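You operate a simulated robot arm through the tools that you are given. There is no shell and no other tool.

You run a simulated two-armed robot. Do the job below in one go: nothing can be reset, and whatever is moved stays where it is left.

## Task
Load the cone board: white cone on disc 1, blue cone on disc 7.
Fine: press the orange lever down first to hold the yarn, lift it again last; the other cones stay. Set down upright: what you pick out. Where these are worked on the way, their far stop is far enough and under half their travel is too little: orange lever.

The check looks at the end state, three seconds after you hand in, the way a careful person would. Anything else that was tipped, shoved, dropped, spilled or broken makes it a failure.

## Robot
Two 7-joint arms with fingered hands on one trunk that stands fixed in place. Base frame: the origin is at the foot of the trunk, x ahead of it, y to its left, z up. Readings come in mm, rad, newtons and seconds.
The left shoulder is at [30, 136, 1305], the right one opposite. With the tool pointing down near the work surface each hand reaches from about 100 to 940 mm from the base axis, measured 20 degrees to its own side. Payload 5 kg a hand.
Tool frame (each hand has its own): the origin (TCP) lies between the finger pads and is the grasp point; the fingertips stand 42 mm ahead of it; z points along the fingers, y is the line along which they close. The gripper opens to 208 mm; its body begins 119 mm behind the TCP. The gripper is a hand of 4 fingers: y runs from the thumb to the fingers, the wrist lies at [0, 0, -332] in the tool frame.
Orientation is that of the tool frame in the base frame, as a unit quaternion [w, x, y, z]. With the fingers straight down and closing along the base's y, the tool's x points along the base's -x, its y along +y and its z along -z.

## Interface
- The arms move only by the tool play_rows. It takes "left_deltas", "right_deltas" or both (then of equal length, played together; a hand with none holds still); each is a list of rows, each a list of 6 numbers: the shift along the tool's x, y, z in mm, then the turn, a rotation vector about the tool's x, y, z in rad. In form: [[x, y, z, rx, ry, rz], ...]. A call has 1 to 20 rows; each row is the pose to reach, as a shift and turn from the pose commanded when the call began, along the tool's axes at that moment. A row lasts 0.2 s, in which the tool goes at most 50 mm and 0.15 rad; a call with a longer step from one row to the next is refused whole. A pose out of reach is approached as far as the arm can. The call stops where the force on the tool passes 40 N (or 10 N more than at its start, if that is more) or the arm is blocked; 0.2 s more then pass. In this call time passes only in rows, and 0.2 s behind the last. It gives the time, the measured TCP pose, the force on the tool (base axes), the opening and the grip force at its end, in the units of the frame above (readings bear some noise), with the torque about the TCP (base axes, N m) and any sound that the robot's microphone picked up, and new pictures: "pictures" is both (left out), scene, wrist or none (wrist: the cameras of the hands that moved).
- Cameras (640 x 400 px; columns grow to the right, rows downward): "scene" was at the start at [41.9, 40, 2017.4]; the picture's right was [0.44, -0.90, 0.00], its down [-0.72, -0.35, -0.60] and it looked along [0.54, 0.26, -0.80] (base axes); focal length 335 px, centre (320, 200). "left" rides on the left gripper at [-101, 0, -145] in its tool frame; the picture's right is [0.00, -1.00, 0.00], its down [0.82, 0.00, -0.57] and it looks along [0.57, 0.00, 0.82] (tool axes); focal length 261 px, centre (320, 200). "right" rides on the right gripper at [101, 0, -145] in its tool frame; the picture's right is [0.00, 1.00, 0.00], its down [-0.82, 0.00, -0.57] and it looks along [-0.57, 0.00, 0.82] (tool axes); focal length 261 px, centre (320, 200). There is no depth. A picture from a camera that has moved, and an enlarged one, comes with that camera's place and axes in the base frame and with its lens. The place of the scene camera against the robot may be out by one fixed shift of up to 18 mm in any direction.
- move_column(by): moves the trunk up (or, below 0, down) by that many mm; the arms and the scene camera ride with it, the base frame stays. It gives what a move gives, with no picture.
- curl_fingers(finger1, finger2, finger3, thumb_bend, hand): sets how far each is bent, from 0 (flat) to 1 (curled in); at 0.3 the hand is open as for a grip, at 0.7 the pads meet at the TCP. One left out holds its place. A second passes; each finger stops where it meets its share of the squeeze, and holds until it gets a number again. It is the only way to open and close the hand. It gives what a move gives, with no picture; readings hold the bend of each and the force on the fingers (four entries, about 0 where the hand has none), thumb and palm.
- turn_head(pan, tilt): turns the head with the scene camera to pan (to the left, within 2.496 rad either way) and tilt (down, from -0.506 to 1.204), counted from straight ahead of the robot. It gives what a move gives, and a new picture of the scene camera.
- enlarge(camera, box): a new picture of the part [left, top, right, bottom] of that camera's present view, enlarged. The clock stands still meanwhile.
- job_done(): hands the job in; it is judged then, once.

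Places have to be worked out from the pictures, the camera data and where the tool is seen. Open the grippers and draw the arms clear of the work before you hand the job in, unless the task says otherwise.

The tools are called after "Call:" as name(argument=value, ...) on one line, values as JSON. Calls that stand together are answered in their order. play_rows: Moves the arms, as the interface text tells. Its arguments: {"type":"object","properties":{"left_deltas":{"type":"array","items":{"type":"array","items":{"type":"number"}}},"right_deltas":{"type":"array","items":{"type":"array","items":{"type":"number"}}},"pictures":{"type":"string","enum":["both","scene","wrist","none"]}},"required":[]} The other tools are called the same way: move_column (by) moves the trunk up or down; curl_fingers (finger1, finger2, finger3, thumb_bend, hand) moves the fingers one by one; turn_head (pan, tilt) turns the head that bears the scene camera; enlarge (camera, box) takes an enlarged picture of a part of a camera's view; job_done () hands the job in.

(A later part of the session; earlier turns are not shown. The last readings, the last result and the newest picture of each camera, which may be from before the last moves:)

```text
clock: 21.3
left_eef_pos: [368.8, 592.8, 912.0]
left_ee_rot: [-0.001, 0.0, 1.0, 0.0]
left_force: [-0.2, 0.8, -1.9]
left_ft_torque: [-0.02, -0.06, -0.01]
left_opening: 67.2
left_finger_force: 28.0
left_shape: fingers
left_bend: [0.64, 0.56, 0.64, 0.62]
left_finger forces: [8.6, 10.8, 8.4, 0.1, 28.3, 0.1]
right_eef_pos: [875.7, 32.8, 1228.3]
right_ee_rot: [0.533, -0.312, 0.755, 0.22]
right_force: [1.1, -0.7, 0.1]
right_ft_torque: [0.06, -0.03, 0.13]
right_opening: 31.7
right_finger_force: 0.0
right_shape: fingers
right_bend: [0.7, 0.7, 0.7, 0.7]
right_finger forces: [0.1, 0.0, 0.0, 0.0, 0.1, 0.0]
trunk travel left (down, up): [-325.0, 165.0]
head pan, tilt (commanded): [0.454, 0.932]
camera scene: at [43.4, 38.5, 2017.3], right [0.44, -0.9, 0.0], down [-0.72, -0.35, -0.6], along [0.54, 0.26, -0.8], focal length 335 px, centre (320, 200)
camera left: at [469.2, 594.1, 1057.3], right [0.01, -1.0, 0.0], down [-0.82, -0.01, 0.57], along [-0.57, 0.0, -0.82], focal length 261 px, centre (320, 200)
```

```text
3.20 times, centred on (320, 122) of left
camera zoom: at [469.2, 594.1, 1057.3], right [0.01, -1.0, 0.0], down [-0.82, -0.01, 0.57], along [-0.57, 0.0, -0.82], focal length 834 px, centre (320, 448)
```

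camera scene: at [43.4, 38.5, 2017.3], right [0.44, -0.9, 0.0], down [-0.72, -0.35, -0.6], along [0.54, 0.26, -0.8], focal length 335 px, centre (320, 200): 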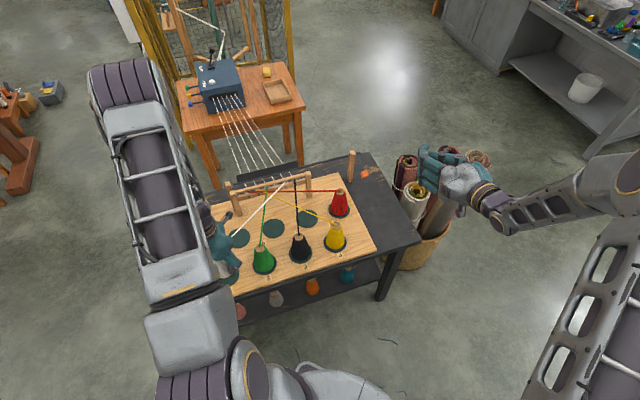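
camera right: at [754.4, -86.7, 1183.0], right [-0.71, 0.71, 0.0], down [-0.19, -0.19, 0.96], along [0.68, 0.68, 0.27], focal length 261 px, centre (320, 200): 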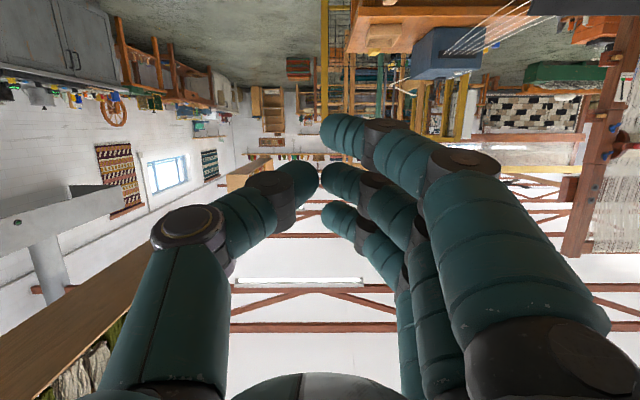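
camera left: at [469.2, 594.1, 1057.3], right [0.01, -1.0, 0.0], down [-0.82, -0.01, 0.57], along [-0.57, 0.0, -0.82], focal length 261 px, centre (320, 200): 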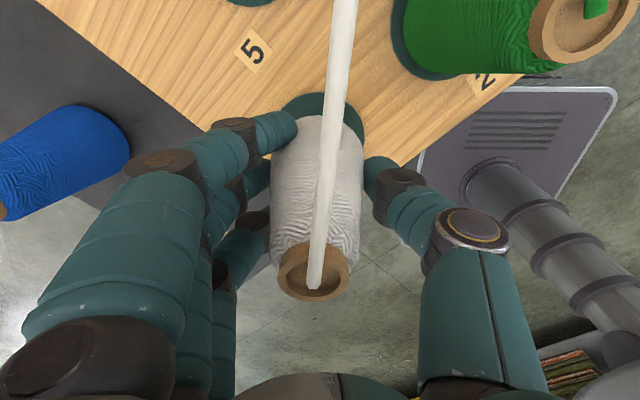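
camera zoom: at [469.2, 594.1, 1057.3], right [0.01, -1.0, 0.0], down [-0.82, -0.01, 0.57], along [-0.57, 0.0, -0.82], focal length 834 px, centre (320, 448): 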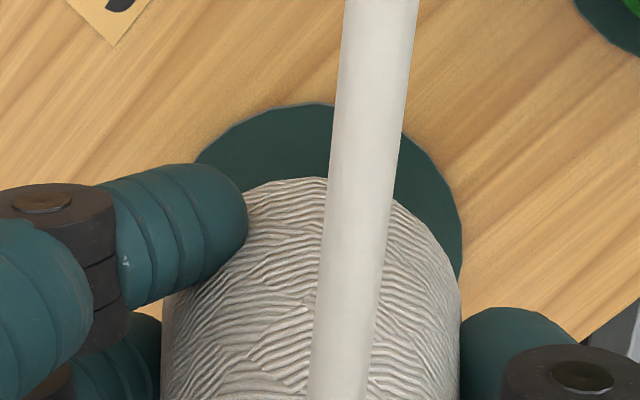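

Cone and disc centres agree within about 3 mm. I lower it, ending with small steps near the expected contact (TCP z≈861).

Call:
play_rows(left_deltas=[[1, 0, 20, 0, 0, 0], [2, 0, 36, 0, 0, 0], [2, 0, 44, 0, 0, 0], [2, 0, 47, 0, 0, 0]], pictures="wrist")

```text
clock: 22.3
left_eef_pos: [367.1, 594.3, 867.5]
left_ee_rot: [0.0, -0.001, 1.0, 0.0]
left_force: [-0.2, 0.1, 7.8]
left_ft_torque: [0.14, 0.01, 0.03]
left_opening: 67.0
left_finger_force: 30.3
left_shape: fingers
left_bend: [0.64, 0.56, 0.64, 0.62]
left_finger forces: [9.2, 11.5, 9.2, 0.0, 29.7, 0.1]
right_eef_pos: [873.8, 31.9, 1230.0]
right_ee_rot: [0.534, -0.313, 0.754, 0.221]
right_force: [-0.6, -0.3, -0.4]
right_ft_torque: [0.01, 0.0, 0.01]
right_opening: 31.5
right_finger_force: 0.1
right_shape: fingers
right_bend: [0.7, 0.7, 0.7, 0.7]
right_finger forces: [0.1, 0.0, 0.0, 0.1, 0.1, 0.0]
trunk travel left (down, up): [-325.0, 165.0]
head pan, tilt (commanded): [0.454, 0.932]
camera left: at [466.3, 595.2, 1012.0], right [0.01, -1.0, 0.0], down [-0.82, -0.01, 0.57], along [-0.57, 0.0, -0.82], focal length 261 px, centre (320, 200)
```

left: 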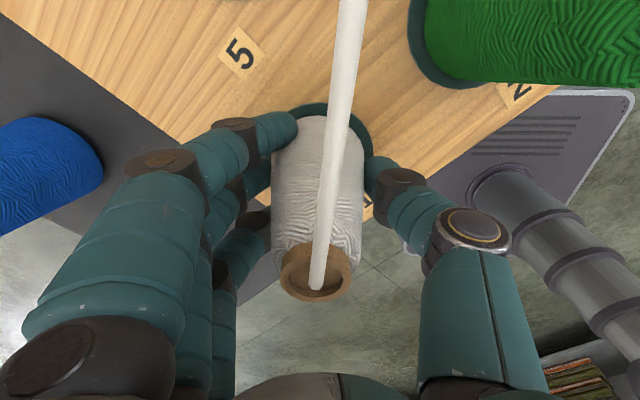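

The cone has met the disc (8 N upward). I open the hand to release it.

Call:
curl_fingers(hand="left", finger1=0.42, finger2=0.42, finger3=0.42, thumb_bend=0.42)

Call:
enlarge(camera="left", box=[160, 50, 480, 320])

```text
clock: 23.3
left_eef_pos: [366.8, 594.8, 866.8]
left_ee_rot: [0.0, -0.001, 1.0, 0.0]
left_force: [0.4, -1.3, 1.2]
left_ft_torque: [0.03, -0.02, 0.04]
left_opening: 161.1
left_finger_force: 0.0
left_shape: fingers
left_bend: [0.42, 0.42, 0.42, 0.42]
left_finger forces: [0.0, 0.0, 0.1, 0.0, 0.0, 0.1]
right_eef_pos: [874.0, 32.4, 1229.9]
right_ee_rot: [0.534, -0.312, 0.754, 0.22]
right_force: [-0.3, -0.1, 0.0]
right_ft_torque: [0.02, -0.01, -0.01]
right_opening: 31.6
right_finger_force: 0.1
right_shape: fingers
right_bend: [0.7, 0.7, 0.7, 0.7]
right_finger forces: [0.1, 0.0, 0.1, 0.0, 0.0, 0.0]
trunk travel left (down, up): [-325.0, 165.0]
head pan, tilt (commanded): [0.454, 0.932]
```

```text
1.48 times, centred on (320, 185) of left
camera zoom: at [466.1, 595.4, 1011.1], right [0.01, -1.0, 0.0], down [-0.82, 0.0, 0.57], along [-0.57, 0.0, -0.82], focal length 386 px, centre (320, 222)
```

zoom: 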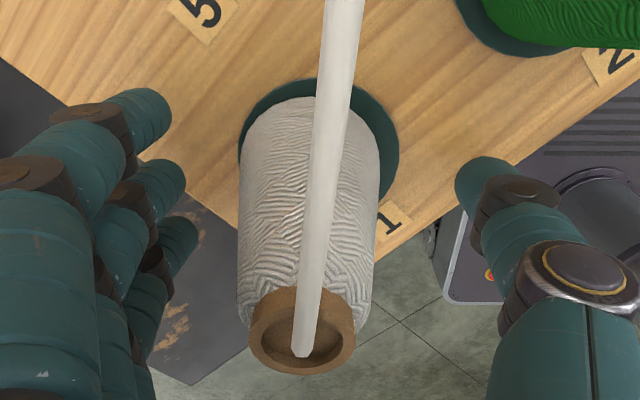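

White stands upright on disc 1, within about 5 mm of centre. I raise the hand straight up and then move over to the blue cone.

Call:
play_rows(left_deltas=[[0, 0, -20, 0, 0, 0], [0, 0, -55, 0, 0, 0], [0, 0, -95, 0, 0, 0], [0, 0, -140, 0, 0, 0], [3, 45, -150, 0, 0, 0], [6, 90, -150, 0, 0, 0], [9, 135, -150, 0, 0, 0], [12, 180, -150, 0, 0, 0], [14, 225, -150, 0, 0, 0], [16, 249, -150, 0, 0, 0]], pictures="both")

Call:
enlarge(camera="left", box=[220, 60, 420, 220])

Call:
enlarge(camera="scene", box=[180, 140, 400, 300])

```text
clock: 25.5
left_eef_pos: [349.2, 843.4, 1015.3]
left_ee_rot: [0.0, 0.0, 1.0, 0.0]
left_force: [0.1, 0.4, -0.4]
left_ft_torque: [-0.02, 0.07, -0.03]
left_opening: 161.8
left_finger_force: 0.1
left_shape: fingers
left_bend: [0.42, 0.42, 0.42, 0.42]
left_finger forces: [0.1, 0.0, 0.0, 0.1, 0.1, 0.1]
right_eef_pos: [875.3, 32.9, 1229.6]
right_ee_rot: [0.533, -0.312, 0.754, 0.22]
right_force: [-0.2, 0.4, 0.8]
right_ft_torque: [-0.04, -0.01, -0.04]
right_opening: 31.6
right_finger_force: 0.1
right_shape: fingers
right_bend: [0.7, 0.7, 0.7, 0.7]
right_finger forces: [0.0, 0.1, 0.0, 0.1, 0.1, 0.0]
trunk travel left (down, up): [-325.0, 165.0]
head pan, tilt (commanded): [0.454, 0.932]
camera scene: at [42.1, 40.8, 2017.3], right [0.44, -0.9, 0.0], down [-0.72, -0.35, -0.6], along [0.54, 0.26, -0.8], focal length 335 px, centre (320, 200)
camera left: at [450.1, 844.9, 1159.3], right [0.01, -1.0, 0.0], down [-0.82, 0.0, 0.57], along [-0.57, 0.0, -0.82], focal length 261 px, centre (320, 200)
```

scene: 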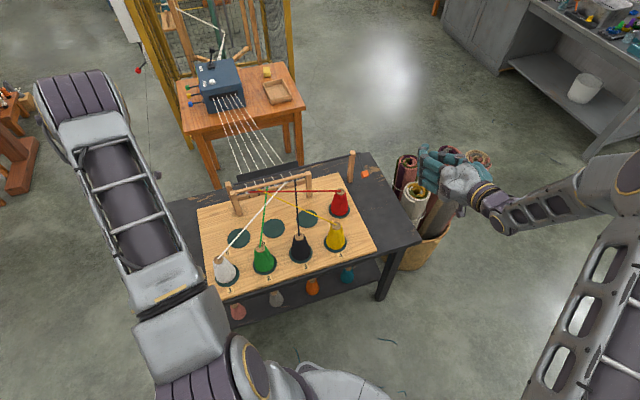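
left: 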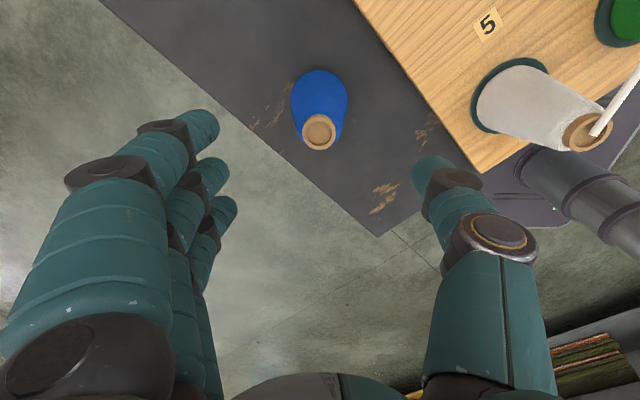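

```text
2.50 times, centred on (320, 140) of left
camera zoom: at [450.1, 844.9, 1159.3], right [0.01, -1.0, 0.0], down [-0.82, 0.0, 0.57], along [-0.57, 0.0, -0.82], focal length 652 px, centre (320, 350)
```

zoom: 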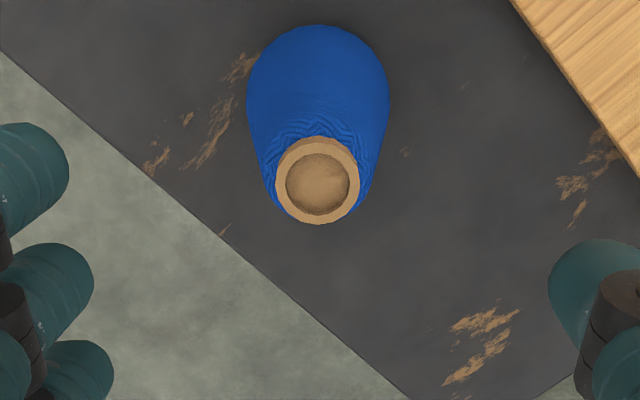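

```text
2.50 times, centred on (290, 220) of scene
camera zoom: at [42.1, 40.8, 2017.3], right [0.44, -0.9, 0.0], down [-0.72, -0.35, -0.6], along [0.54, 0.26, -0.8], focal length 837 px, centre (395, 150)
```

zoom: 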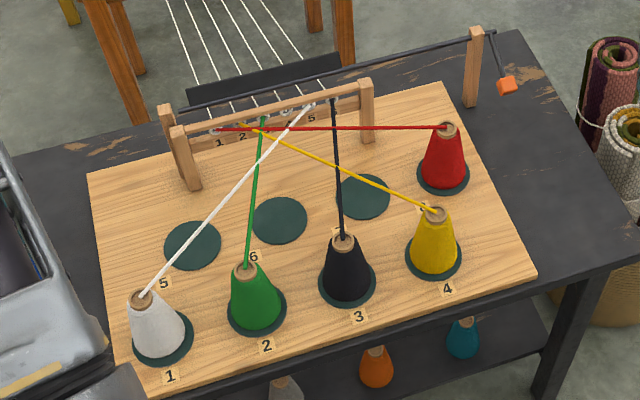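

Blue's tip is at about (355, 844.5). I shift 6 mm in x and go straight down to the same grip height as for white.

Call:
play_rows(left_deltas=[[-3, 1, 20, 0, 0, 0], [-6, 1, 50, 0, 0, 0], [-6, 1, 80, 0, 0, 0], [-6, 1, 110, 0, 0, 0], [-6, 1, 135, 0, 0, 0], [-6, 1, 155, 0, 0, 0], [-6, 1, 170, 0, 0, 0]], pictures="wrist")

```text
clock: 27.1
left_eef_pos: [357.5, 844.1, 844.7]
left_ee_rot: [-0.001, -0.002, 1.0, 0.0]
left_force: [0.5, 0.8, 0.3]
left_ft_torque: [-0.05, 0.03, 0.0]
left_opening: 161.9
left_finger_force: 0.1
left_shape: fingers
left_bend: [0.42, 0.42, 0.42, 0.42]
left_finger forces: [0.0, 0.0, 0.0, 0.0, 0.0, 0.1]
right_eef_pos: [873.9, 31.8, 1230.1]
right_ee_rot: [0.533, -0.313, 0.754, 0.221]
right_force: [1.0, 0.3, -0.3]
right_ft_torque: [-0.03, 0.0, -0.03]
right_opening: 31.9
right_finger_force: 0.0
right_shape: fingers
right_bend: [0.7, 0.7, 0.7, 0.7]
right_finger forces: [0.0, 0.1, 0.0, 0.0, 0.1, 0.1]
trunk travel left (down, up): [-325.0, 165.0]
head pan, tilt (commanded): [0.454, 0.932]
camera left: at [457.4, 845.0, 989.7], right [0.01, -1.0, 0.0], down [-0.82, -0.01, 0.57], along [-0.57, 0.0, -0.82], focal length 261 px, centre (320, 200)
```

left: 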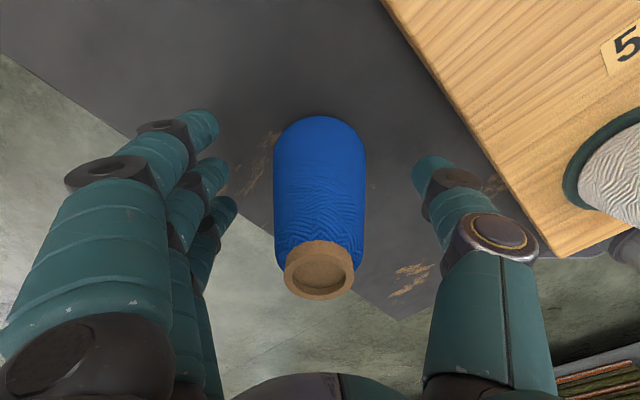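

The blue cone sits in the same place between the digits as white did. I close the hand.

Call:
curl_fingers(hand="left", finger1=0.7, finger2=0.7, finger3=0.7, thumb_bend=0.7)

Call:
play_rows(left_deltas=[[0, 0, -10, 0, 0, 0], [0, 0, -30, 0, 0, 0], [0, 0, -70, 0, 0, 0], [0, 0, -115, 0, 0, 0], [0, 0, -160, 0, 0, 0], [0, 0, -205, 0, 0, 0], [0, 0, -240, 0, 0, 0]], pictures="both")

```text
clock: 28.1
left_eef_pos: [358.1, 843.7, 845.5]
left_ee_rot: [0.0, -0.001, 1.0, -0.001]
left_force: [-0.3, -0.7, 0.0]
left_ft_torque: [-0.03, 0.06, 0.01]
left_opening: 66.5
left_finger_force: 28.0
left_shape: fingers
left_bend: [0.64, 0.56, 0.64, 0.62]
left_finger forces: [7.8, 10.8, 8.3, 0.0, 28.7, 0.1]
right_eef_pos: [875.8, 32.8, 1229.5]
right_ee_rot: [0.533, -0.313, 0.755, 0.22]
right_force: [0.5, -0.9, 0.5]
right_ft_torque: [0.02, 0.0, 0.02]
right_opening: 31.6
right_finger_force: 0.1
right_shape: fingers
right_bend: [0.7, 0.7, 0.7, 0.7]
right_finger forces: [0.1, 0.0, 0.0, 0.0, 0.1, 0.0]
trunk travel left (down, up): [-325.0, 165.0]
head pan, tilt (commanded): [0.454, 0.932]
```

```text
clock: 29.7
left_eef_pos: [356.1, 843.5, 1088.8]
left_ee_rot: [0.0, -0.001, 1.0, 0.0]
left_force: [0.8, -0.9, -3.2]
left_ft_torque: [0.09, -0.05, 0.01]
left_opening: 66.4
left_finger_force: 28.0
left_shape: fingers
left_bend: [0.64, 0.56, 0.64, 0.62]
left_finger forces: [8.1, 10.9, 8.4, 0.0, 28.3, 0.1]
right_eef_pos: [875.0, 32.6, 1229.4]
right_ee_rot: [0.533, -0.313, 0.754, 0.221]
right_force: [0.0, -1.2, -0.3]
right_ft_torque: [0.05, -0.03, 0.06]
right_opening: 31.4
right_finger_force: 0.0
right_shape: fingers
right_bend: [0.7, 0.7, 0.7, 0.7]
right_finger forces: [0.0, 0.0, 0.1, 0.0, 0.0, 0.1]
trunk travel left (down, up): [-325.0, 165.0]
head pan, tilt (commanded): [0.454, 0.932]
camera scene: at [41.7, 39.2, 2017.4], right [0.44, -0.9, 0.0], down [-0.72, -0.35, -0.6], along [0.54, 0.26, -0.8], focal length 335 px, centre (320, 200)
camera left: at [455.8, 844.2, 1233.1], right [0.01, -1.0, 0.0], down [-0.82, 0.0, 0.57], along [-0.57, 0.0, -0.82], focal length 261 px, centre (320, 200)
```

scene: 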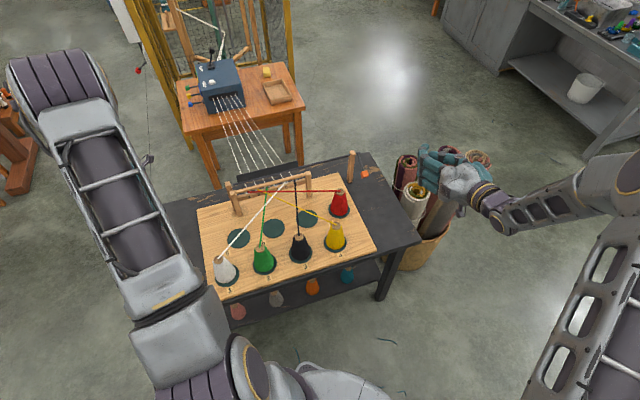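
left: 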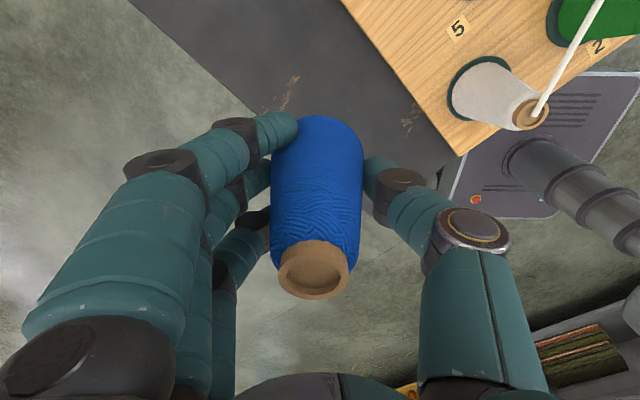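

Blue is lifted clear (base about z 1029). I carry it high over the board towards disc 7 while turning the hand 30°, so that the fingers open towards the empty disc 6 side and the thumb points between red and yellow.

Call:
play_rows(left_deltas=[[-27.3, -29.1, 0, 0, 0, -0.0374], [-54.6, -58.1, 0, 0, 0, -0.0748], [-82, -87.2, 0, 0, 0, -0.1122], [-109.3, -116.3, 0, 0, 0, -0.1496], [-136.6, -145.4, 0, 0, 0, -0.187], [-163.9, -174.4, 0, 0, 0, -0.2244], [-191.3, -203.5, 0, 0, 0, -0.2618], [-218.6, -232.6, 0, 0, 0, -0.2992], [-245.9, -261.6, 0, 0, 0, -0.3366], [-273.2, -290.7, 0, 0, 0, -0.374], [-300.5, -319.8, 0, 0, 0, -0.4114], [-327.9, -348.9, 0, 0, 0, -0.4488], [-355.2, -377.9, 0, 0, 0, -0.4862], [-382.5, -407, 0, 0, 0, -0.5236]], pictures="both")

Call:
enlarge(camera="scene", box=[220, 130, 400, 260])

```text
clock: 32.7
left_eef_pos: [739.5, 437.0, 1087.6]
left_ee_rot: [0.0, -0.26, 0.965, 0.001]
left_force: [-0.7, 1.1, -1.8]
left_ft_torque: [-0.1, -0.09, 0.02]
left_opening: 66.2
left_finger_force: 27.8
left_shape: fingers
left_bend: [0.64, 0.56, 0.64, 0.62]
left_finger forces: [8.5, 10.7, 8.2, 0.1, 28.0, 0.1]
right_eef_pos: [875.5, 32.6, 1228.3]
right_ee_rot: [0.533, -0.313, 0.754, 0.222]
right_force: [0.1, -0.1, -0.5]
right_ft_torque: [0.04, 0.02, 0.09]
right_opening: 31.5
right_finger_force: 0.1
right_shape: fingers
right_bend: [0.7, 0.7, 0.7, 0.7]
right_finger forces: [0.0, 0.1, 0.1, 0.1, 0.0, 0.0]
trunk travel left (down, up): [-325.0, 165.0]
head pan, tilt (commanded): [0.454, 0.932]
camera scene: at [43.4, 38.2, 2017.3], right [0.44, -0.9, 0.0], down [-0.72, -0.35, -0.6], along [0.54, 0.26, -0.8], focal length 335 px, centre (320, 200)
camera left: at [825.9, 488.0, 1231.2], right [0.51, -0.86, 0.0], down [-0.71, -0.42, 0.57], along [-0.49, -0.29, -0.82], focal length 261 px, centre (320, 200)
```

scene: 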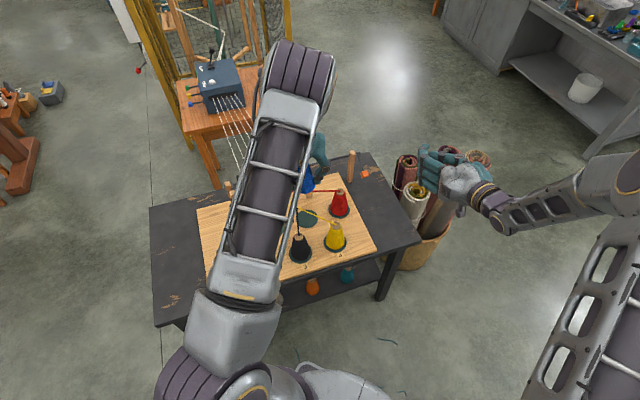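
left: 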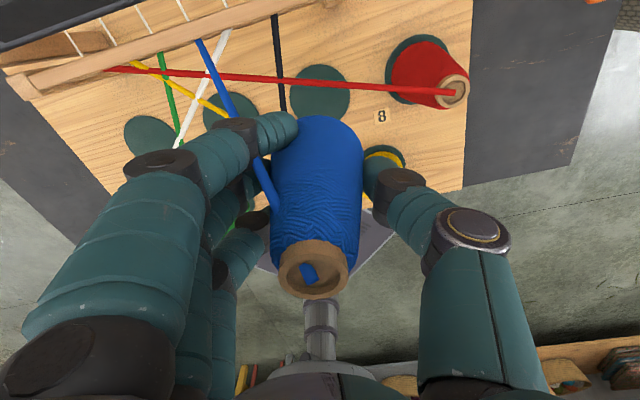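

```text
3.08 times, centred on (310, 195) of scene
camera zoom: at [43.4, 38.2, 2017.3], right [0.44, -0.9, 0.0], down [-0.72, -0.35, -0.6], along [0.54, 0.26, -0.8], focal length 1030 px, centre (351, 215)
```

zoom: 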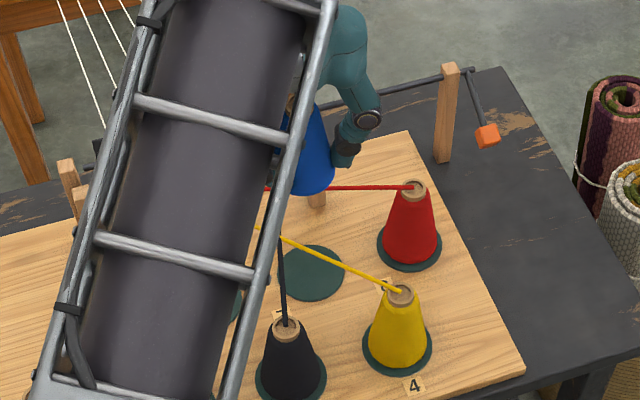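

Disc 7 appears right where predicted, just behind the cone's base in the wrist view. I enlarge to check the centring before lowering.

Call:
enlarge(camera="left", box=[220, 40, 420, 165])

Call:
enlarge(camera="left", box=[80, 0, 480, 250])

```text
3.20 times, centred on (320, 102) of left
camera zoom: at [825.9, 488.0, 1231.2], right [0.51, -0.86, 0.0], down [-0.71, -0.42, 0.57], along [-0.49, -0.29, -0.82], focal length 834 px, centre (320, 512)
```

zoom: 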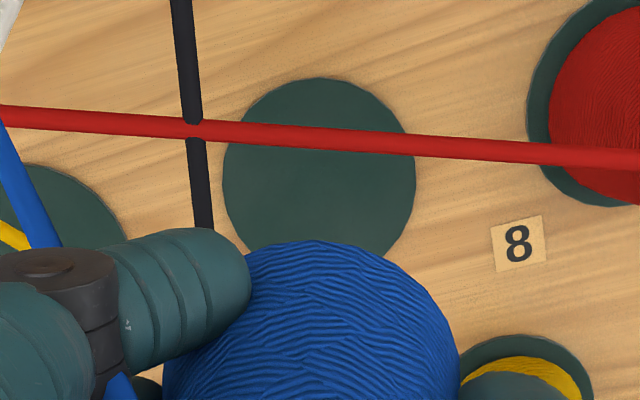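

```text
1.60 times, centred on (280, 125) of left
camera zoom: at [825.9, 488.0, 1231.2], right [0.51, -0.86, 0.0], down [-0.71, -0.42, 0.57], along [-0.49, -0.29, -0.82], focal length 417 px, centre (384, 320)
```

zoom: 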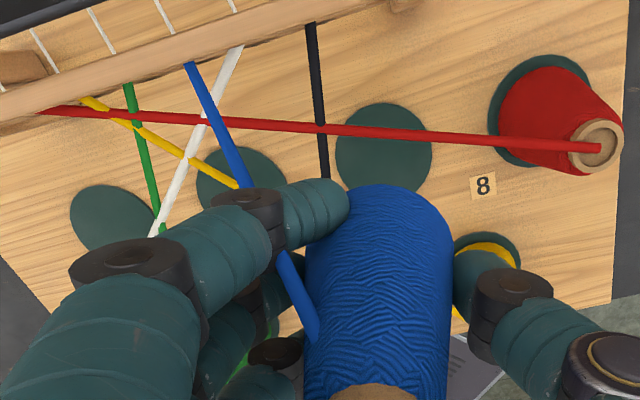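

Disc 7 is confirmed at (736, 438). The cone centre is about 3 mm off, and white drifted a few mm towards the fingers on release, so I correct by (-2, -5) mm and lower the first part of the way.

Call:
play_rows(left_deltas=[[2, -1.5, 25, 0, 0, 0], [4.2, -3.3, 55, 0, 0, 0], [4.2, -3.3, 85, 0, 0, 0], [4.2, -3.3, 115, 0, 0, 0], [4.2, -3.3, 140, 0, 0, 0]], pictures="both")

Call:
enlarge(camera="scene", box=[240, 150, 380, 250])

```text
clock: 33.9
left_eef_pos: [739.4, 434.7, 944.2]
left_ee_rot: [0.001, -0.259, 0.966, 0.0]
left_force: [0.6, 0.1, -1.6]
left_ft_torque: [-0.08, 0.08, -0.03]
left_opening: 66.2
left_finger_force: 27.7
left_shape: fingers
left_bend: [0.64, 0.56, 0.64, 0.62]
left_finger forces: [8.6, 10.7, 8.1, 0.0, 27.9, 0.0]
right_eef_pos: [875.6, 32.7, 1227.8]
right_ee_rot: [0.533, -0.314, 0.754, 0.221]
right_force: [-0.5, -0.3, 0.1]
right_ft_torque: [-0.03, -0.02, 0.0]
right_opening: 31.4
right_finger_force: 0.1
right_shape: fingers
right_bend: [0.7, 0.7, 0.7, 0.7]
right_finger forces: [0.1, 0.0, 0.1, 0.1, 0.0, 0.1]
trunk travel left (down, up): [-325.0, 165.0]
head pan, tilt (commanded): [0.454, 0.932]
camera scene: at [42.8, 40.5, 2017.3], right [0.44, -0.9, 0.0], down [-0.72, -0.35, -0.6], along [0.54, 0.26, -0.8], focal length 335 px, centre (320, 200)
camera left: at [824.9, 484.6, 1089.5], right [0.5, -0.86, 0.0], down [-0.71, -0.41, 0.57], along [-0.49, -0.29, -0.82], focal length 261 px, centre (320, 200)
```

scene: 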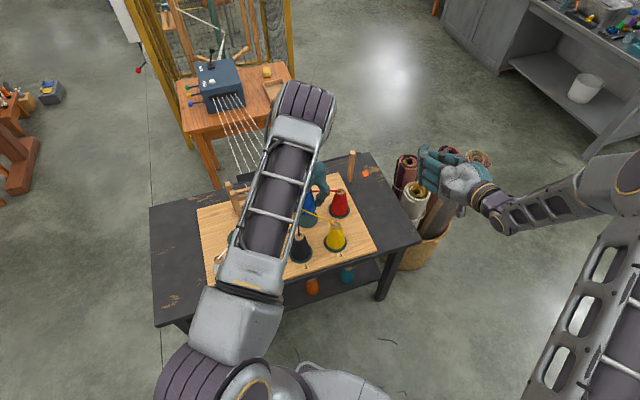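
left: 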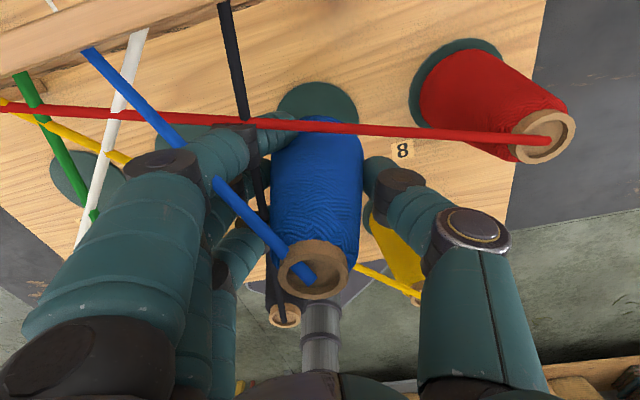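

```text
4.00 times, centred on (310, 200) of scene
camera zoom: at [42.8, 40.5, 2017.3], right [0.44, -0.9, 0.0], down [-0.72, -0.35, -0.6], along [0.54, 0.26, -0.8], focal length 1339 px, centre (360, 200)
```

zoom: 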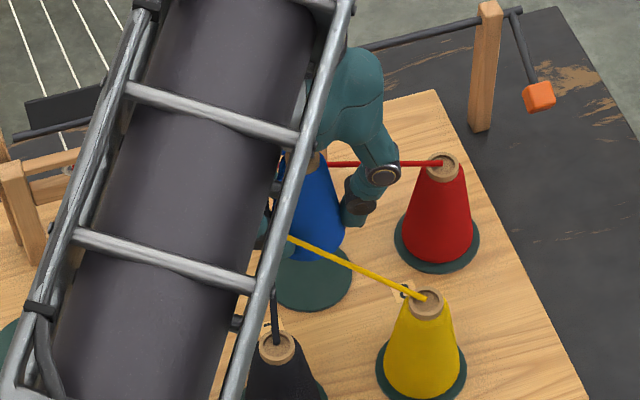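

The path is clear and the other cones are untouched. I go on down in smaller steps, watching for any side force as the fingers pass the yarn level.

Call:
play_rows(left_deltas=[[0, 0, 10, 0, 0, 0], [0, 0, 20, 0, 0, 0], [0, 0, 30, 0, 0, 0], [0, 0, 40, 0, 0, 0]], pictures="both")

Call:
enlarge(camera="scene", box=[240, 150, 380, 250])

```text
clock: 34.9
left_eef_pos: [738.2, 432.8, 905.3]
left_ee_rot: [-0.001, -0.259, 0.966, 0.001]
left_force: [0.3, 0.0, -1.4]
left_ft_torque: [-0.03, 0.02, 0.01]
left_opening: 66.3
left_finger_force: 27.9
left_shape: fingers
left_bend: [0.64, 0.56, 0.64, 0.62]
left_finger forces: [8.6, 10.8, 8.1, 0.0, 27.8, 0.1]
right_eef_pos: [875.4, 33.7, 1229.5]
right_ee_rot: [0.533, -0.314, 0.754, 0.222]
right_force: [-0.2, 0.7, 0.5]
right_ft_torque: [0.01, -0.02, 0.01]
right_opening: 31.6
right_finger_force: 0.0
right_shape: fingers
right_bend: [0.7, 0.7, 0.7, 0.7]
right_finger forces: [0.0, 0.0, 0.0, 0.0, 0.1, 0.0]
trunk travel left (down, up): [-325.0, 165.0]
head pan, tilt (commanded): [0.454, 0.932]
camera scene: at [42.9, 40.2, 2017.3], right [0.44, -0.9, 0.0], down [-0.72, -0.35, -0.6], along [0.54, 0.26, -0.8], focal length 335 px, centre (320, 200)
camera left: at [823.9, 483.2, 1049.1], right [0.5, -0.86, 0.0], down [-0.71, -0.41, 0.57], along [-0.49, -0.29, -0.82], focal length 261 px, centre (320, 200)
```

scene: 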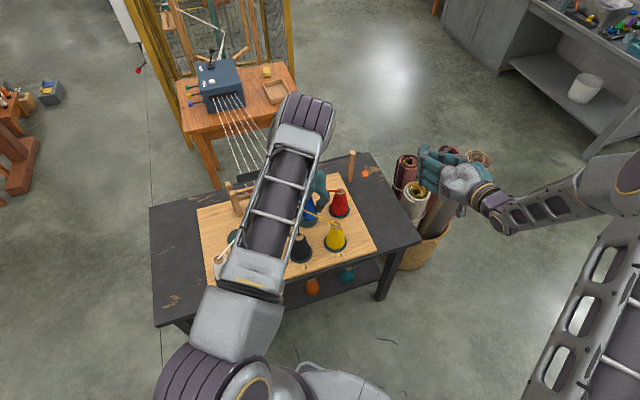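
left: 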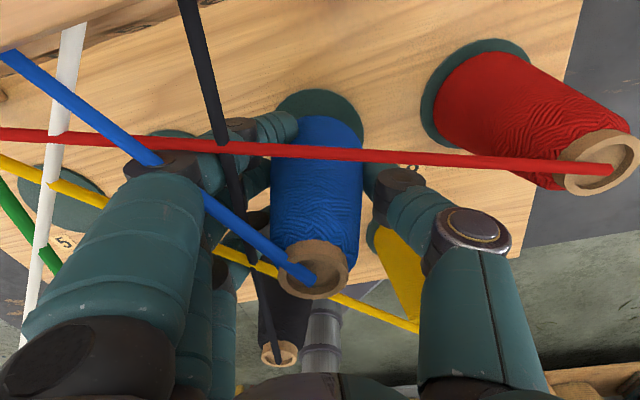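

```text
4.00 times, centred on (310, 200) of scene
camera zoom: at [42.9, 40.2, 2017.3], right [0.44, -0.9, 0.0], down [-0.72, -0.35, -0.6], along [0.54, 0.26, -0.8], focal length 1339 px, centre (360, 200)
```

zoom: 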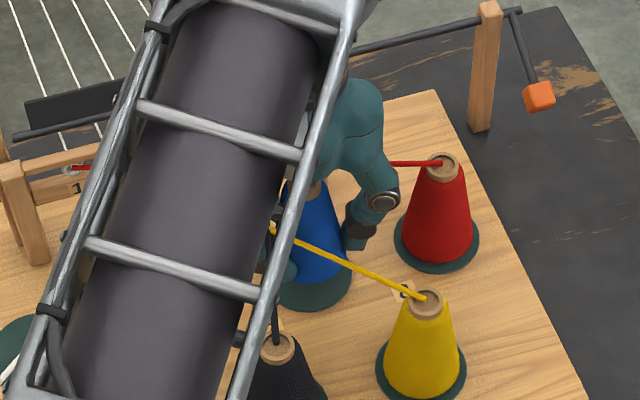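

The yarn shows no contact force and stays straight, so the way down is free. I check the alignment once more in the wrist view.

Call:
enlarge(camera="left", box=[230, 70, 410, 190])

```text
3.33 times, centred on (320, 130) of left
camera zoom: at [823.9, 483.2, 1049.1], right [0.5, -0.86, 0.0], down [-0.71, -0.41, 0.57], along [-0.49, -0.29, -0.82], focal length 869 px, centre (320, 433)
```

zoom: 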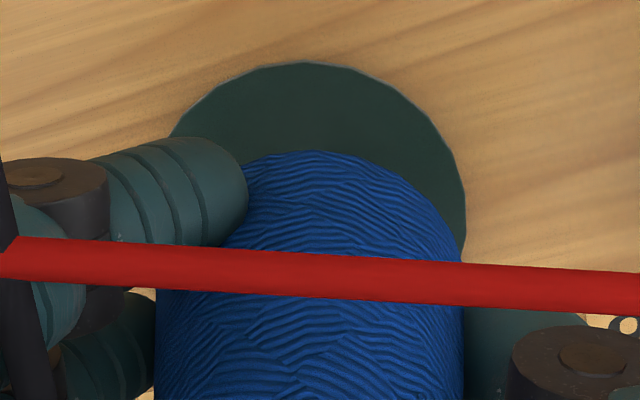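

Cone and disc 7 agree within about 1–2 mm. I lower it to contact.

Call:
play_rows(left_deltas=[[0, 0, 15, 0, 0, 0], [0, 0, 28, 0, 0, 0], [0, 0, 35, 0, 0, 0], [0, 0, 38, 0, 0, 0]], pictures="wrist")

```text
clock: 35.9
left_eef_pos: [738.9, 432.4, 870.5]
left_ee_rot: [0.001, -0.259, 0.966, 0.0]
left_force: [0.3, -0.6, 3.3]
left_ft_torque: [0.16, 0.06, 0.02]
left_opening: 66.4
left_finger_force: 28.6
left_shape: fingers
left_bend: [0.64, 0.56, 0.64, 0.62]
left_finger forces: [9.2, 11.2, 8.8, 0.0, 28.8, 0.0]
right_eef_pos: [874.9, 32.3, 1229.9]
right_ee_rot: [0.533, -0.313, 0.754, 0.221]
right_force: [0.5, 0.7, 0.4]
right_ft_torque: [0.03, -0.02, 0.0]
right_opening: 31.8
right_finger_force: 0.0
right_shape: fingers
right_bend: [0.7, 0.7, 0.7, 0.7]
right_finger forces: [0.1, 0.0, 0.0, 0.0, 0.0, 0.1]
trunk travel left (down, up): [-325.0, 165.0]
head pan, tilt (commanded): [0.454, 0.932]
camera left: at [824.4, 482.7, 1013.7], right [0.5, -0.86, 0.0], down [-0.71, -0.41, 0.57], along [-0.49, -0.29, -0.82], focal length 261 px, centre (320, 200)
```

left: 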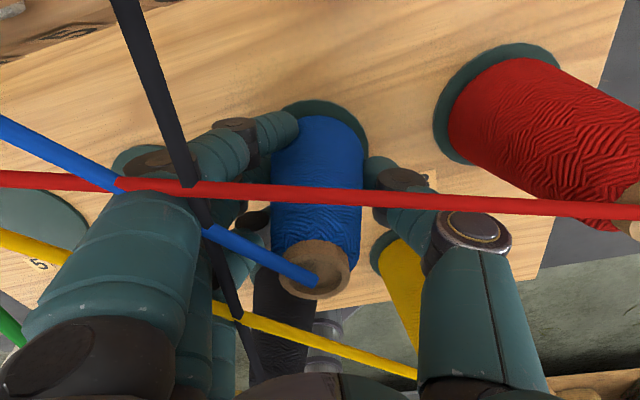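

Contact shows (force now +3 N instead of -1.5). I open the hand just enough to release the cone.

Call:
curl_fingers(hand="left", finger1=0.46, finger2=0.46, finger3=0.46, thumb_bend=0.46)

Call:
enlarge(camera="left", box=[160, 50, 480, 320])

```text
clock: 36.9
left_eef_pos: [738.0, 433.0, 868.8]
left_ee_rot: [0.0, -0.26, 0.966, -0.001]
left_force: [-0.9, -0.6, -0.4]
left_ft_torque: [-0.02, 0.0, -0.03]
left_opening: 140.5
left_finger_force: 0.1
left_shape: fingers
left_bend: [0.46, 0.46, 0.46, 0.46]
left_finger forces: [0.0, 0.0, 0.0, 0.1, 0.0, 0.0]
right_eef_pos: [874.6, 32.1, 1229.5]
right_ee_rot: [0.533, -0.313, 0.754, 0.221]
right_force: [0.1, 0.2, -0.5]
right_ft_torque: [0.0, -0.03, 0.0]
right_opening: 31.3
right_finger_force: 0.0
right_shape: fingers
right_bend: [0.7, 0.7, 0.7, 0.7]
right_finger forces: [0.0, 0.1, 0.1, 0.0, 0.1, 0.0]
trunk travel left (down, up): [-325.0, 165.0]
head pan, tilt (commanded): [0.454, 0.932]
```

```text
1.48 times, centred on (320, 185) of left
camera zoom: at [824.2, 483.1, 1012.9], right [0.5, -0.86, 0.0], down [-0.71, -0.41, 0.57], along [-0.49, -0.29, -0.82], focal length 386 px, centre (320, 222)
```

zoom: 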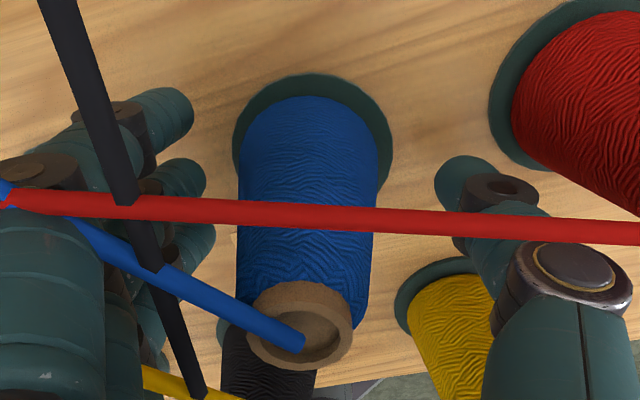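

Blue stands upright and centred on disc 7. I raise the left hand straight up and then draw it back to the left, clear of the board.

Call:
play_rows(left_deltas=[[0, 0, -15, 0, 0, 0], [0, 0, -40, 0, 0, 0], [0, 0, -75, 0, 0, 0], [0, 0, -115, 0, 0, 0], [0, 0, -160, 0, 0, 0], [0, 0, -205, 0, 0, 0], [0, 0, -250, 0, 0, 0]], pictures="both")

```text
clock: 38.5
left_eef_pos: [736.0, 431.8, 1121.0]
left_ee_rot: [0.0, -0.26, 0.966, 0.0]
left_force: [-0.2, 0.0, -0.8]
left_ft_torque: [0.03, -0.08, 0.01]
left_opening: 140.5
left_finger_force: 0.0
left_shape: fingers
left_bend: [0.46, 0.46, 0.46, 0.46]
left_finger forces: [0.1, 0.1, 0.1, 0.1, 0.0, 0.1]
right_eef_pos: [874.2, 32.7, 1230.9]
right_ee_rot: [0.534, -0.313, 0.754, 0.221]
right_force: [0.1, 0.0, 0.3]
right_ft_torque: [-0.02, -0.05, -0.02]
right_opening: 31.7
right_finger_force: 0.0
right_shape: fingers
right_bend: [0.7, 0.7, 0.7, 0.7]
right_finger forces: [0.0, 0.0, 0.0, 0.0, 0.0, 0.0]
trunk travel left (down, up): [-325.0, 165.0]
head pan, tilt (commanded): [0.454, 0.932]
camera scene: at [40.2, 39.0, 2017.5], right [0.44, -0.9, 0.0], down [-0.72, -0.35, -0.6], along [0.54, 0.26, -0.8], focal length 335 px, centre (320, 200)
camera left: at [822.1, 482.6, 1264.7], right [0.5, -0.86, 0.0], down [-0.71, -0.41, 0.57], along [-0.49, -0.29, -0.82], focal length 261 px, centre (320, 200)
```

scene: 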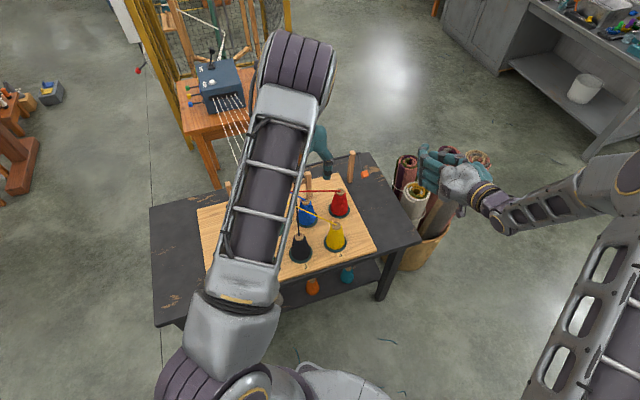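
left: 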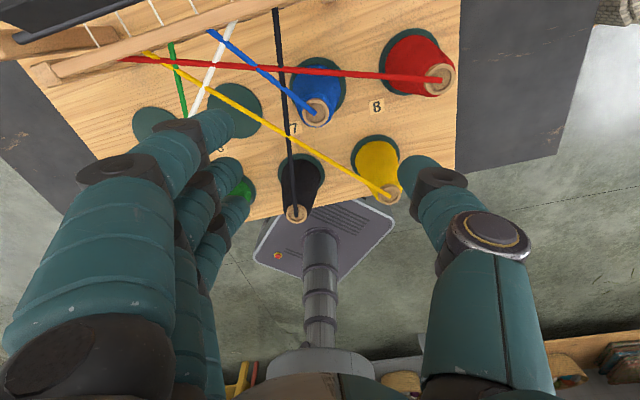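

Now I swing the left hand away to the far left, so it is clear of the board and of the view.

Call:
play_rows(left_deltas=[[13.6, 40.8, -20, 0, 0, 0.0374], [27.1, 81.6, -40, 0, 0, 0.0748], [40.7, 122.4, -60, 0, 0, 0.1122], [54.2, 163.3, -75, 0, 0, 0.1496], [67.8, 204.1, -85, 0, 0, 0.187], [81.3, 244.9, -95, 0, 0, 0.2244], [94.9, 285.7, -100, 0, 0, 0.2618], [108.4, 326.5, -100, 0, 0, 0.2992], [122, 367.3, -100, 0, 0, 0.3366], [135.5, 408.1, -100, 0, 0, 0.374], [149.1, 449, -100, 0, 0, 0.4114], [162.6, 489.8, -100, 0, 0, 0.4488], [176.2, 530.6, -100, 0, 0, 0.4862], [189.7, 571.4, -100, 0, 0, 0.5236]], pictures="both")

Call:
enlarge(camera="scene", box=[190, 140, 390, 300])

Call:
enlarge(camera="scene", box=[320, 130, 420, 192])

```text
clock: 41.5
left_eef_pos: [288.5, 832.3, 1215.9]
left_ee_rot: [0.0, 0.001, 1.0, -0.001]
left_force: [1.4, -0.7, -0.9]
left_ft_torque: [-0.05, 0.12, 0.0]
left_opening: 140.8
left_finger_force: 0.1
left_shape: fingers
left_bend: [0.46, 0.46, 0.46, 0.46]
left_finger forces: [0.0, 0.1, 0.0, 0.0, 0.1, 0.0]
right_eef_pos: [873.9, 33.1, 1229.6]
right_ee_rot: [0.533, -0.314, 0.754, 0.221]
right_force: [-0.1, -0.3, 0.9]
right_ft_torque: [-0.06, 0.05, -0.15]
right_opening: 31.4
right_finger_force: 0.1
right_shape: fingers
right_bend: [0.7, 0.7, 0.7, 0.7]
right_finger forces: [0.0, 0.0, 0.1, 0.0, 0.1, 0.0]
trunk travel left (down, up): [-325.0, 165.0]
head pan, tilt (commanded): [0.454, 0.932]
camera scene: at [40.4, 41.8, 2017.4], right [0.44, -0.9, 0.0], down [-0.72, -0.35, -0.6], along [0.54, 0.26, -0.8], focal length 335 px, centre (320, 200)
camera left: at [387.8, 833.0, 1360.6], right [0.0, -1.0, 0.0], down [-0.82, 0.0, 0.57], along [-0.57, 0.0, -0.82], focal length 261 px, centre (320, 200)
```

scene: 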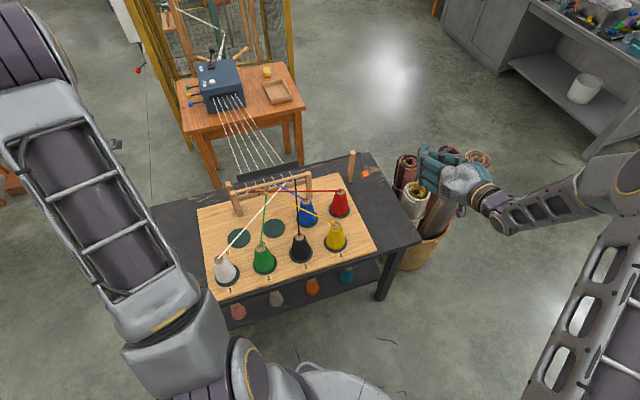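
left: 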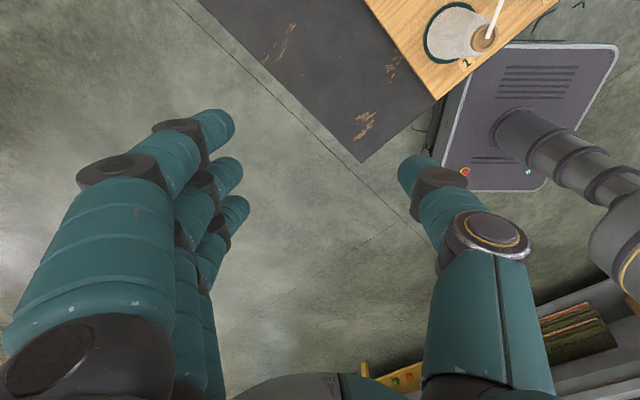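

```text
2.50 times, centred on (290, 220) of scene
camera zoom: at [40.4, 41.8, 2017.4], right [0.44, -0.9, 0.0], down [-0.72, -0.35, -0.6], along [0.54, 0.26, -0.8], focal length 837 px, centre (395, 150)
```

zoom: 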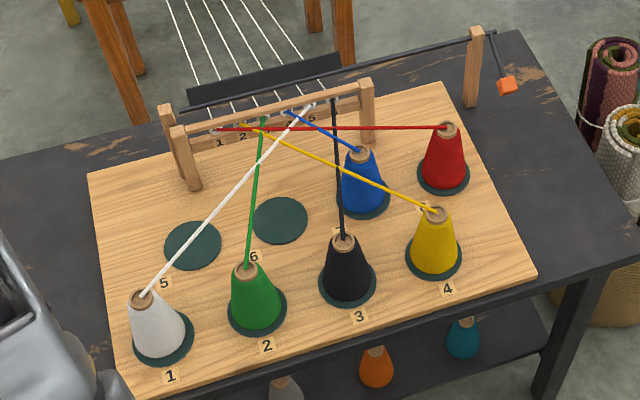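

```text
6.40 times, centred on (370, 161) of scene
camera zoom: at [40.4, 41.8, 2017.4], right [0.44, -0.9, 0.0], down [-0.72, -0.35, -0.6], along [0.54, 0.26, -0.8], focal length 2143 px, centre (0, 450)
```

zoom: 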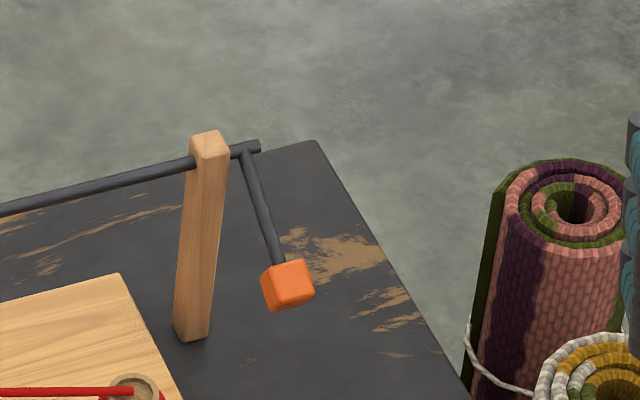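

Both cones are in place and the others are unmoved. Now for the last part: I open the right hand partly and bring it above the lowered knob at about (996, 288, 905), to grip it between thumb and fingers and lift it back.

Call:
curl_fingers(hand="right", finger1=0.53, finger2=0.53, finger3=0.53, thumb_bend=0.53)

Call:
play_rows(right_deltas=[[0, 12, 40, 0, 0, 0], [0, 24, 80, 0, 0, 0], [0, 36, 120, 0, 0, 0], [0, 48, 160, 0, 0, 0], [5, 60, 200, 0, 0, 0], [15, 72, 240, 0, 0, 0], [32, 84, 275, 0, 0, 0], [52.2, 93.8, 301.9, 0, 0, 0]], pictures="both")

```text
clock: 42.5
left_eef_pos: [287.2, 831.5, 1216.8]
left_ee_rot: [0.0, -0.001, 1.0, 0.0]
left_force: [-0.2, 0.5, 0.1]
left_ft_torque: [-0.01, -0.01, 0.02]
left_opening: 141.0
left_finger_force: 0.0
left_shape: fingers
left_bend: [0.46, 0.46, 0.46, 0.46]
left_finger forces: [0.0, 0.0, 0.0, 0.1, 0.1, 0.0]
right_eef_pos: [875.6, 32.6, 1229.4]
right_ee_rot: [0.533, -0.313, 0.754, 0.221]
right_force: [-0.7, 0.1, 0.1]
right_ft_torque: [-0.01, 0.04, -0.02]
right_opening: 104.4
right_finger_force: 0.1
right_shape: fingers
right_bend: [0.53, 0.53, 0.53, 0.53]
right_finger forces: [0.0, 0.1, 0.1, 0.0, 0.0, 0.0]
trunk travel left (down, up): [-325.0, 165.0]
head pan, tilt (commanded): [0.454, 0.932]
```

```text
clock: 44.3
left_eef_pos: [288.7, 831.9, 1216.0]
left_ee_rot: [0.0, 0.0, 1.0, 0.0]
left_force: [1.3, 0.6, -0.5]
left_ft_torque: [-0.04, 0.08, 0.0]
left_opening: 141.0
left_finger_force: 0.1
left_shape: fingers
left_bend: [0.46, 0.46, 0.46, 0.46]
left_finger forces: [0.0, 0.0, 0.0, 0.1, 0.1, 0.0]
right_eef_pos: [999.7, 287.5, 1076.6]
right_ee_rot: [0.534, -0.313, 0.754, 0.221]
right_force: [1.5, -1.0, 1.6]
right_ft_torque: [-0.13, 0.24, 0.1]
right_opening: 104.7
right_finger_force: 0.0
right_shape: fingers
right_bend: [0.53, 0.53, 0.53, 0.53]
right_finger forces: [0.0, 0.0, 0.1, 0.0, 0.1, 0.1]
trunk travel left (down, up): [-325.0, 165.0]
head pan, tilt (commanded): [0.454, 0.932]
camera scene: at [43.0, 41.2, 2017.2], right [0.44, -0.9, 0.0], down [-0.72, -0.35, -0.6], along [0.54, 0.26, -0.8], focal length 335 px, centre (320, 200)
camera right: at [880.1, 167.6, 1030.3], right [-0.71, 0.71, 0.0], down [-0.19, -0.19, 0.96], along [0.68, 0.68, 0.27], focal length 261 px, centre (320, 200)
```

scene: 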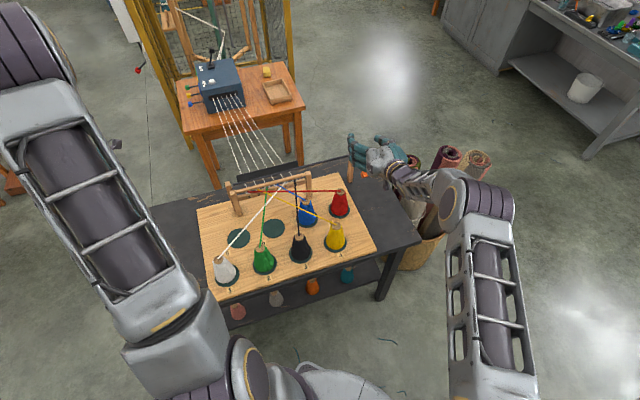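
right: 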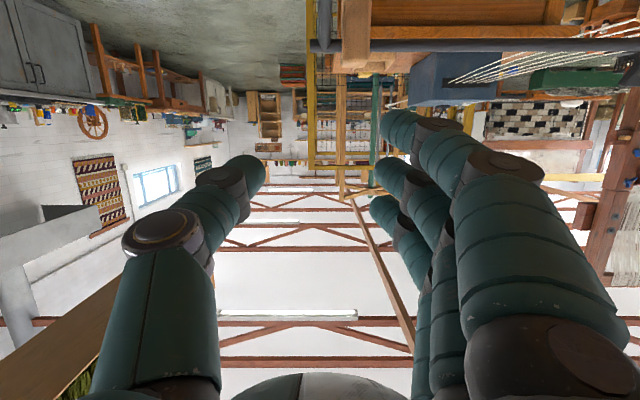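

Thumb and fingers straddle the crank's plane symmetrically. I go down part of the way until the knob comes into view.

Call:
play_rows(right_deltas=[[17, 0, 6, 0, 0, 0], [34, 0, 12, 0, 0, 0], [51, 0, 18, 0, 0, 0], [68, 0, 24, 0, 0, 0], [85, 0, 30, 0, 0, 0]], pictures="both")

Call:
enlarge(camera="scene", box=[320, 130, 420, 192])

```text
clock: 45.5
left_eef_pos: [288.9, 831.7, 1216.9]
left_ee_rot: [0.0, 0.0, 1.0, 0.0]
left_force: [-0.1, -0.3, -0.7]
left_ft_torque: [-0.01, 0.04, 0.0]
left_opening: 141.0
left_finger_force: 0.0
left_shape: fingers
left_bend: [0.46, 0.46, 0.46, 0.46]
left_finger forces: [0.1, 0.0, 0.1, 0.0, 0.0, 0.1]
right_eef_pos: [996.6, 287.5, 989.1]
right_ee_rot: [0.534, -0.313, 0.754, 0.221]
right_force: [1.2, -0.4, 0.9]
right_ft_torque: [-0.06, 0.17, 0.11]
right_opening: 104.4
right_finger_force: 0.0
right_shape: fingers
right_bend: [0.53, 0.53, 0.53, 0.53]
right_finger forces: [0.0, 0.0, 0.0, 0.1, 0.0, 0.0]
trunk travel left (down, up): [-325.0, 165.0]
head pan, tilt (commanded): [0.454, 0.932]
camera scene: at [42.3, 40.0, 2017.3], right [0.44, -0.9, 0.0], down [-0.72, -0.35, -0.6], along [0.54, 0.26, -0.8], focal length 335 px, centre (320, 200)
camera right: at [877.6, 168.1, 942.0], right [-0.71, 0.71, 0.0], down [-0.19, -0.19, 0.96], along [0.68, 0.68, 0.27], focal length 261 px, centre (320, 200)
```

scene: 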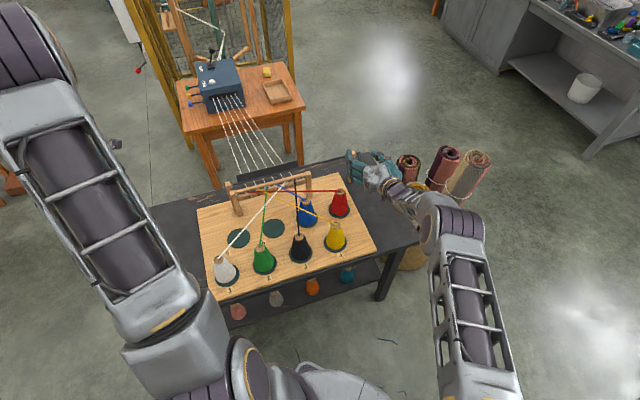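
right: 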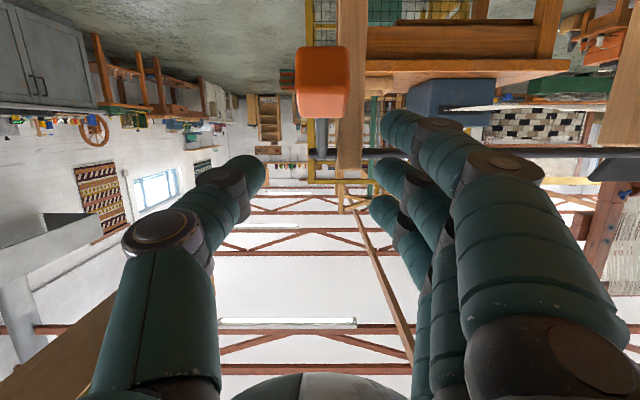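

```text
6.40 times, centred on (370, 161) of scene
camera zoom: at [42.3, 40.0, 2017.3], right [0.44, -0.9, 0.0], down [-0.72, -0.35, -0.6], along [0.54, 0.26, -0.8], focal length 2143 px, centre (0, 450)
```

zoom: 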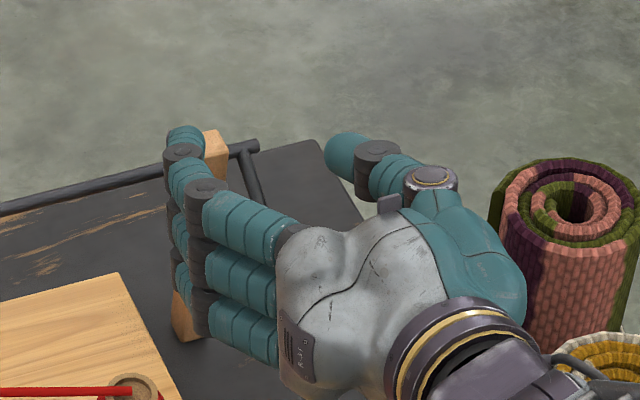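

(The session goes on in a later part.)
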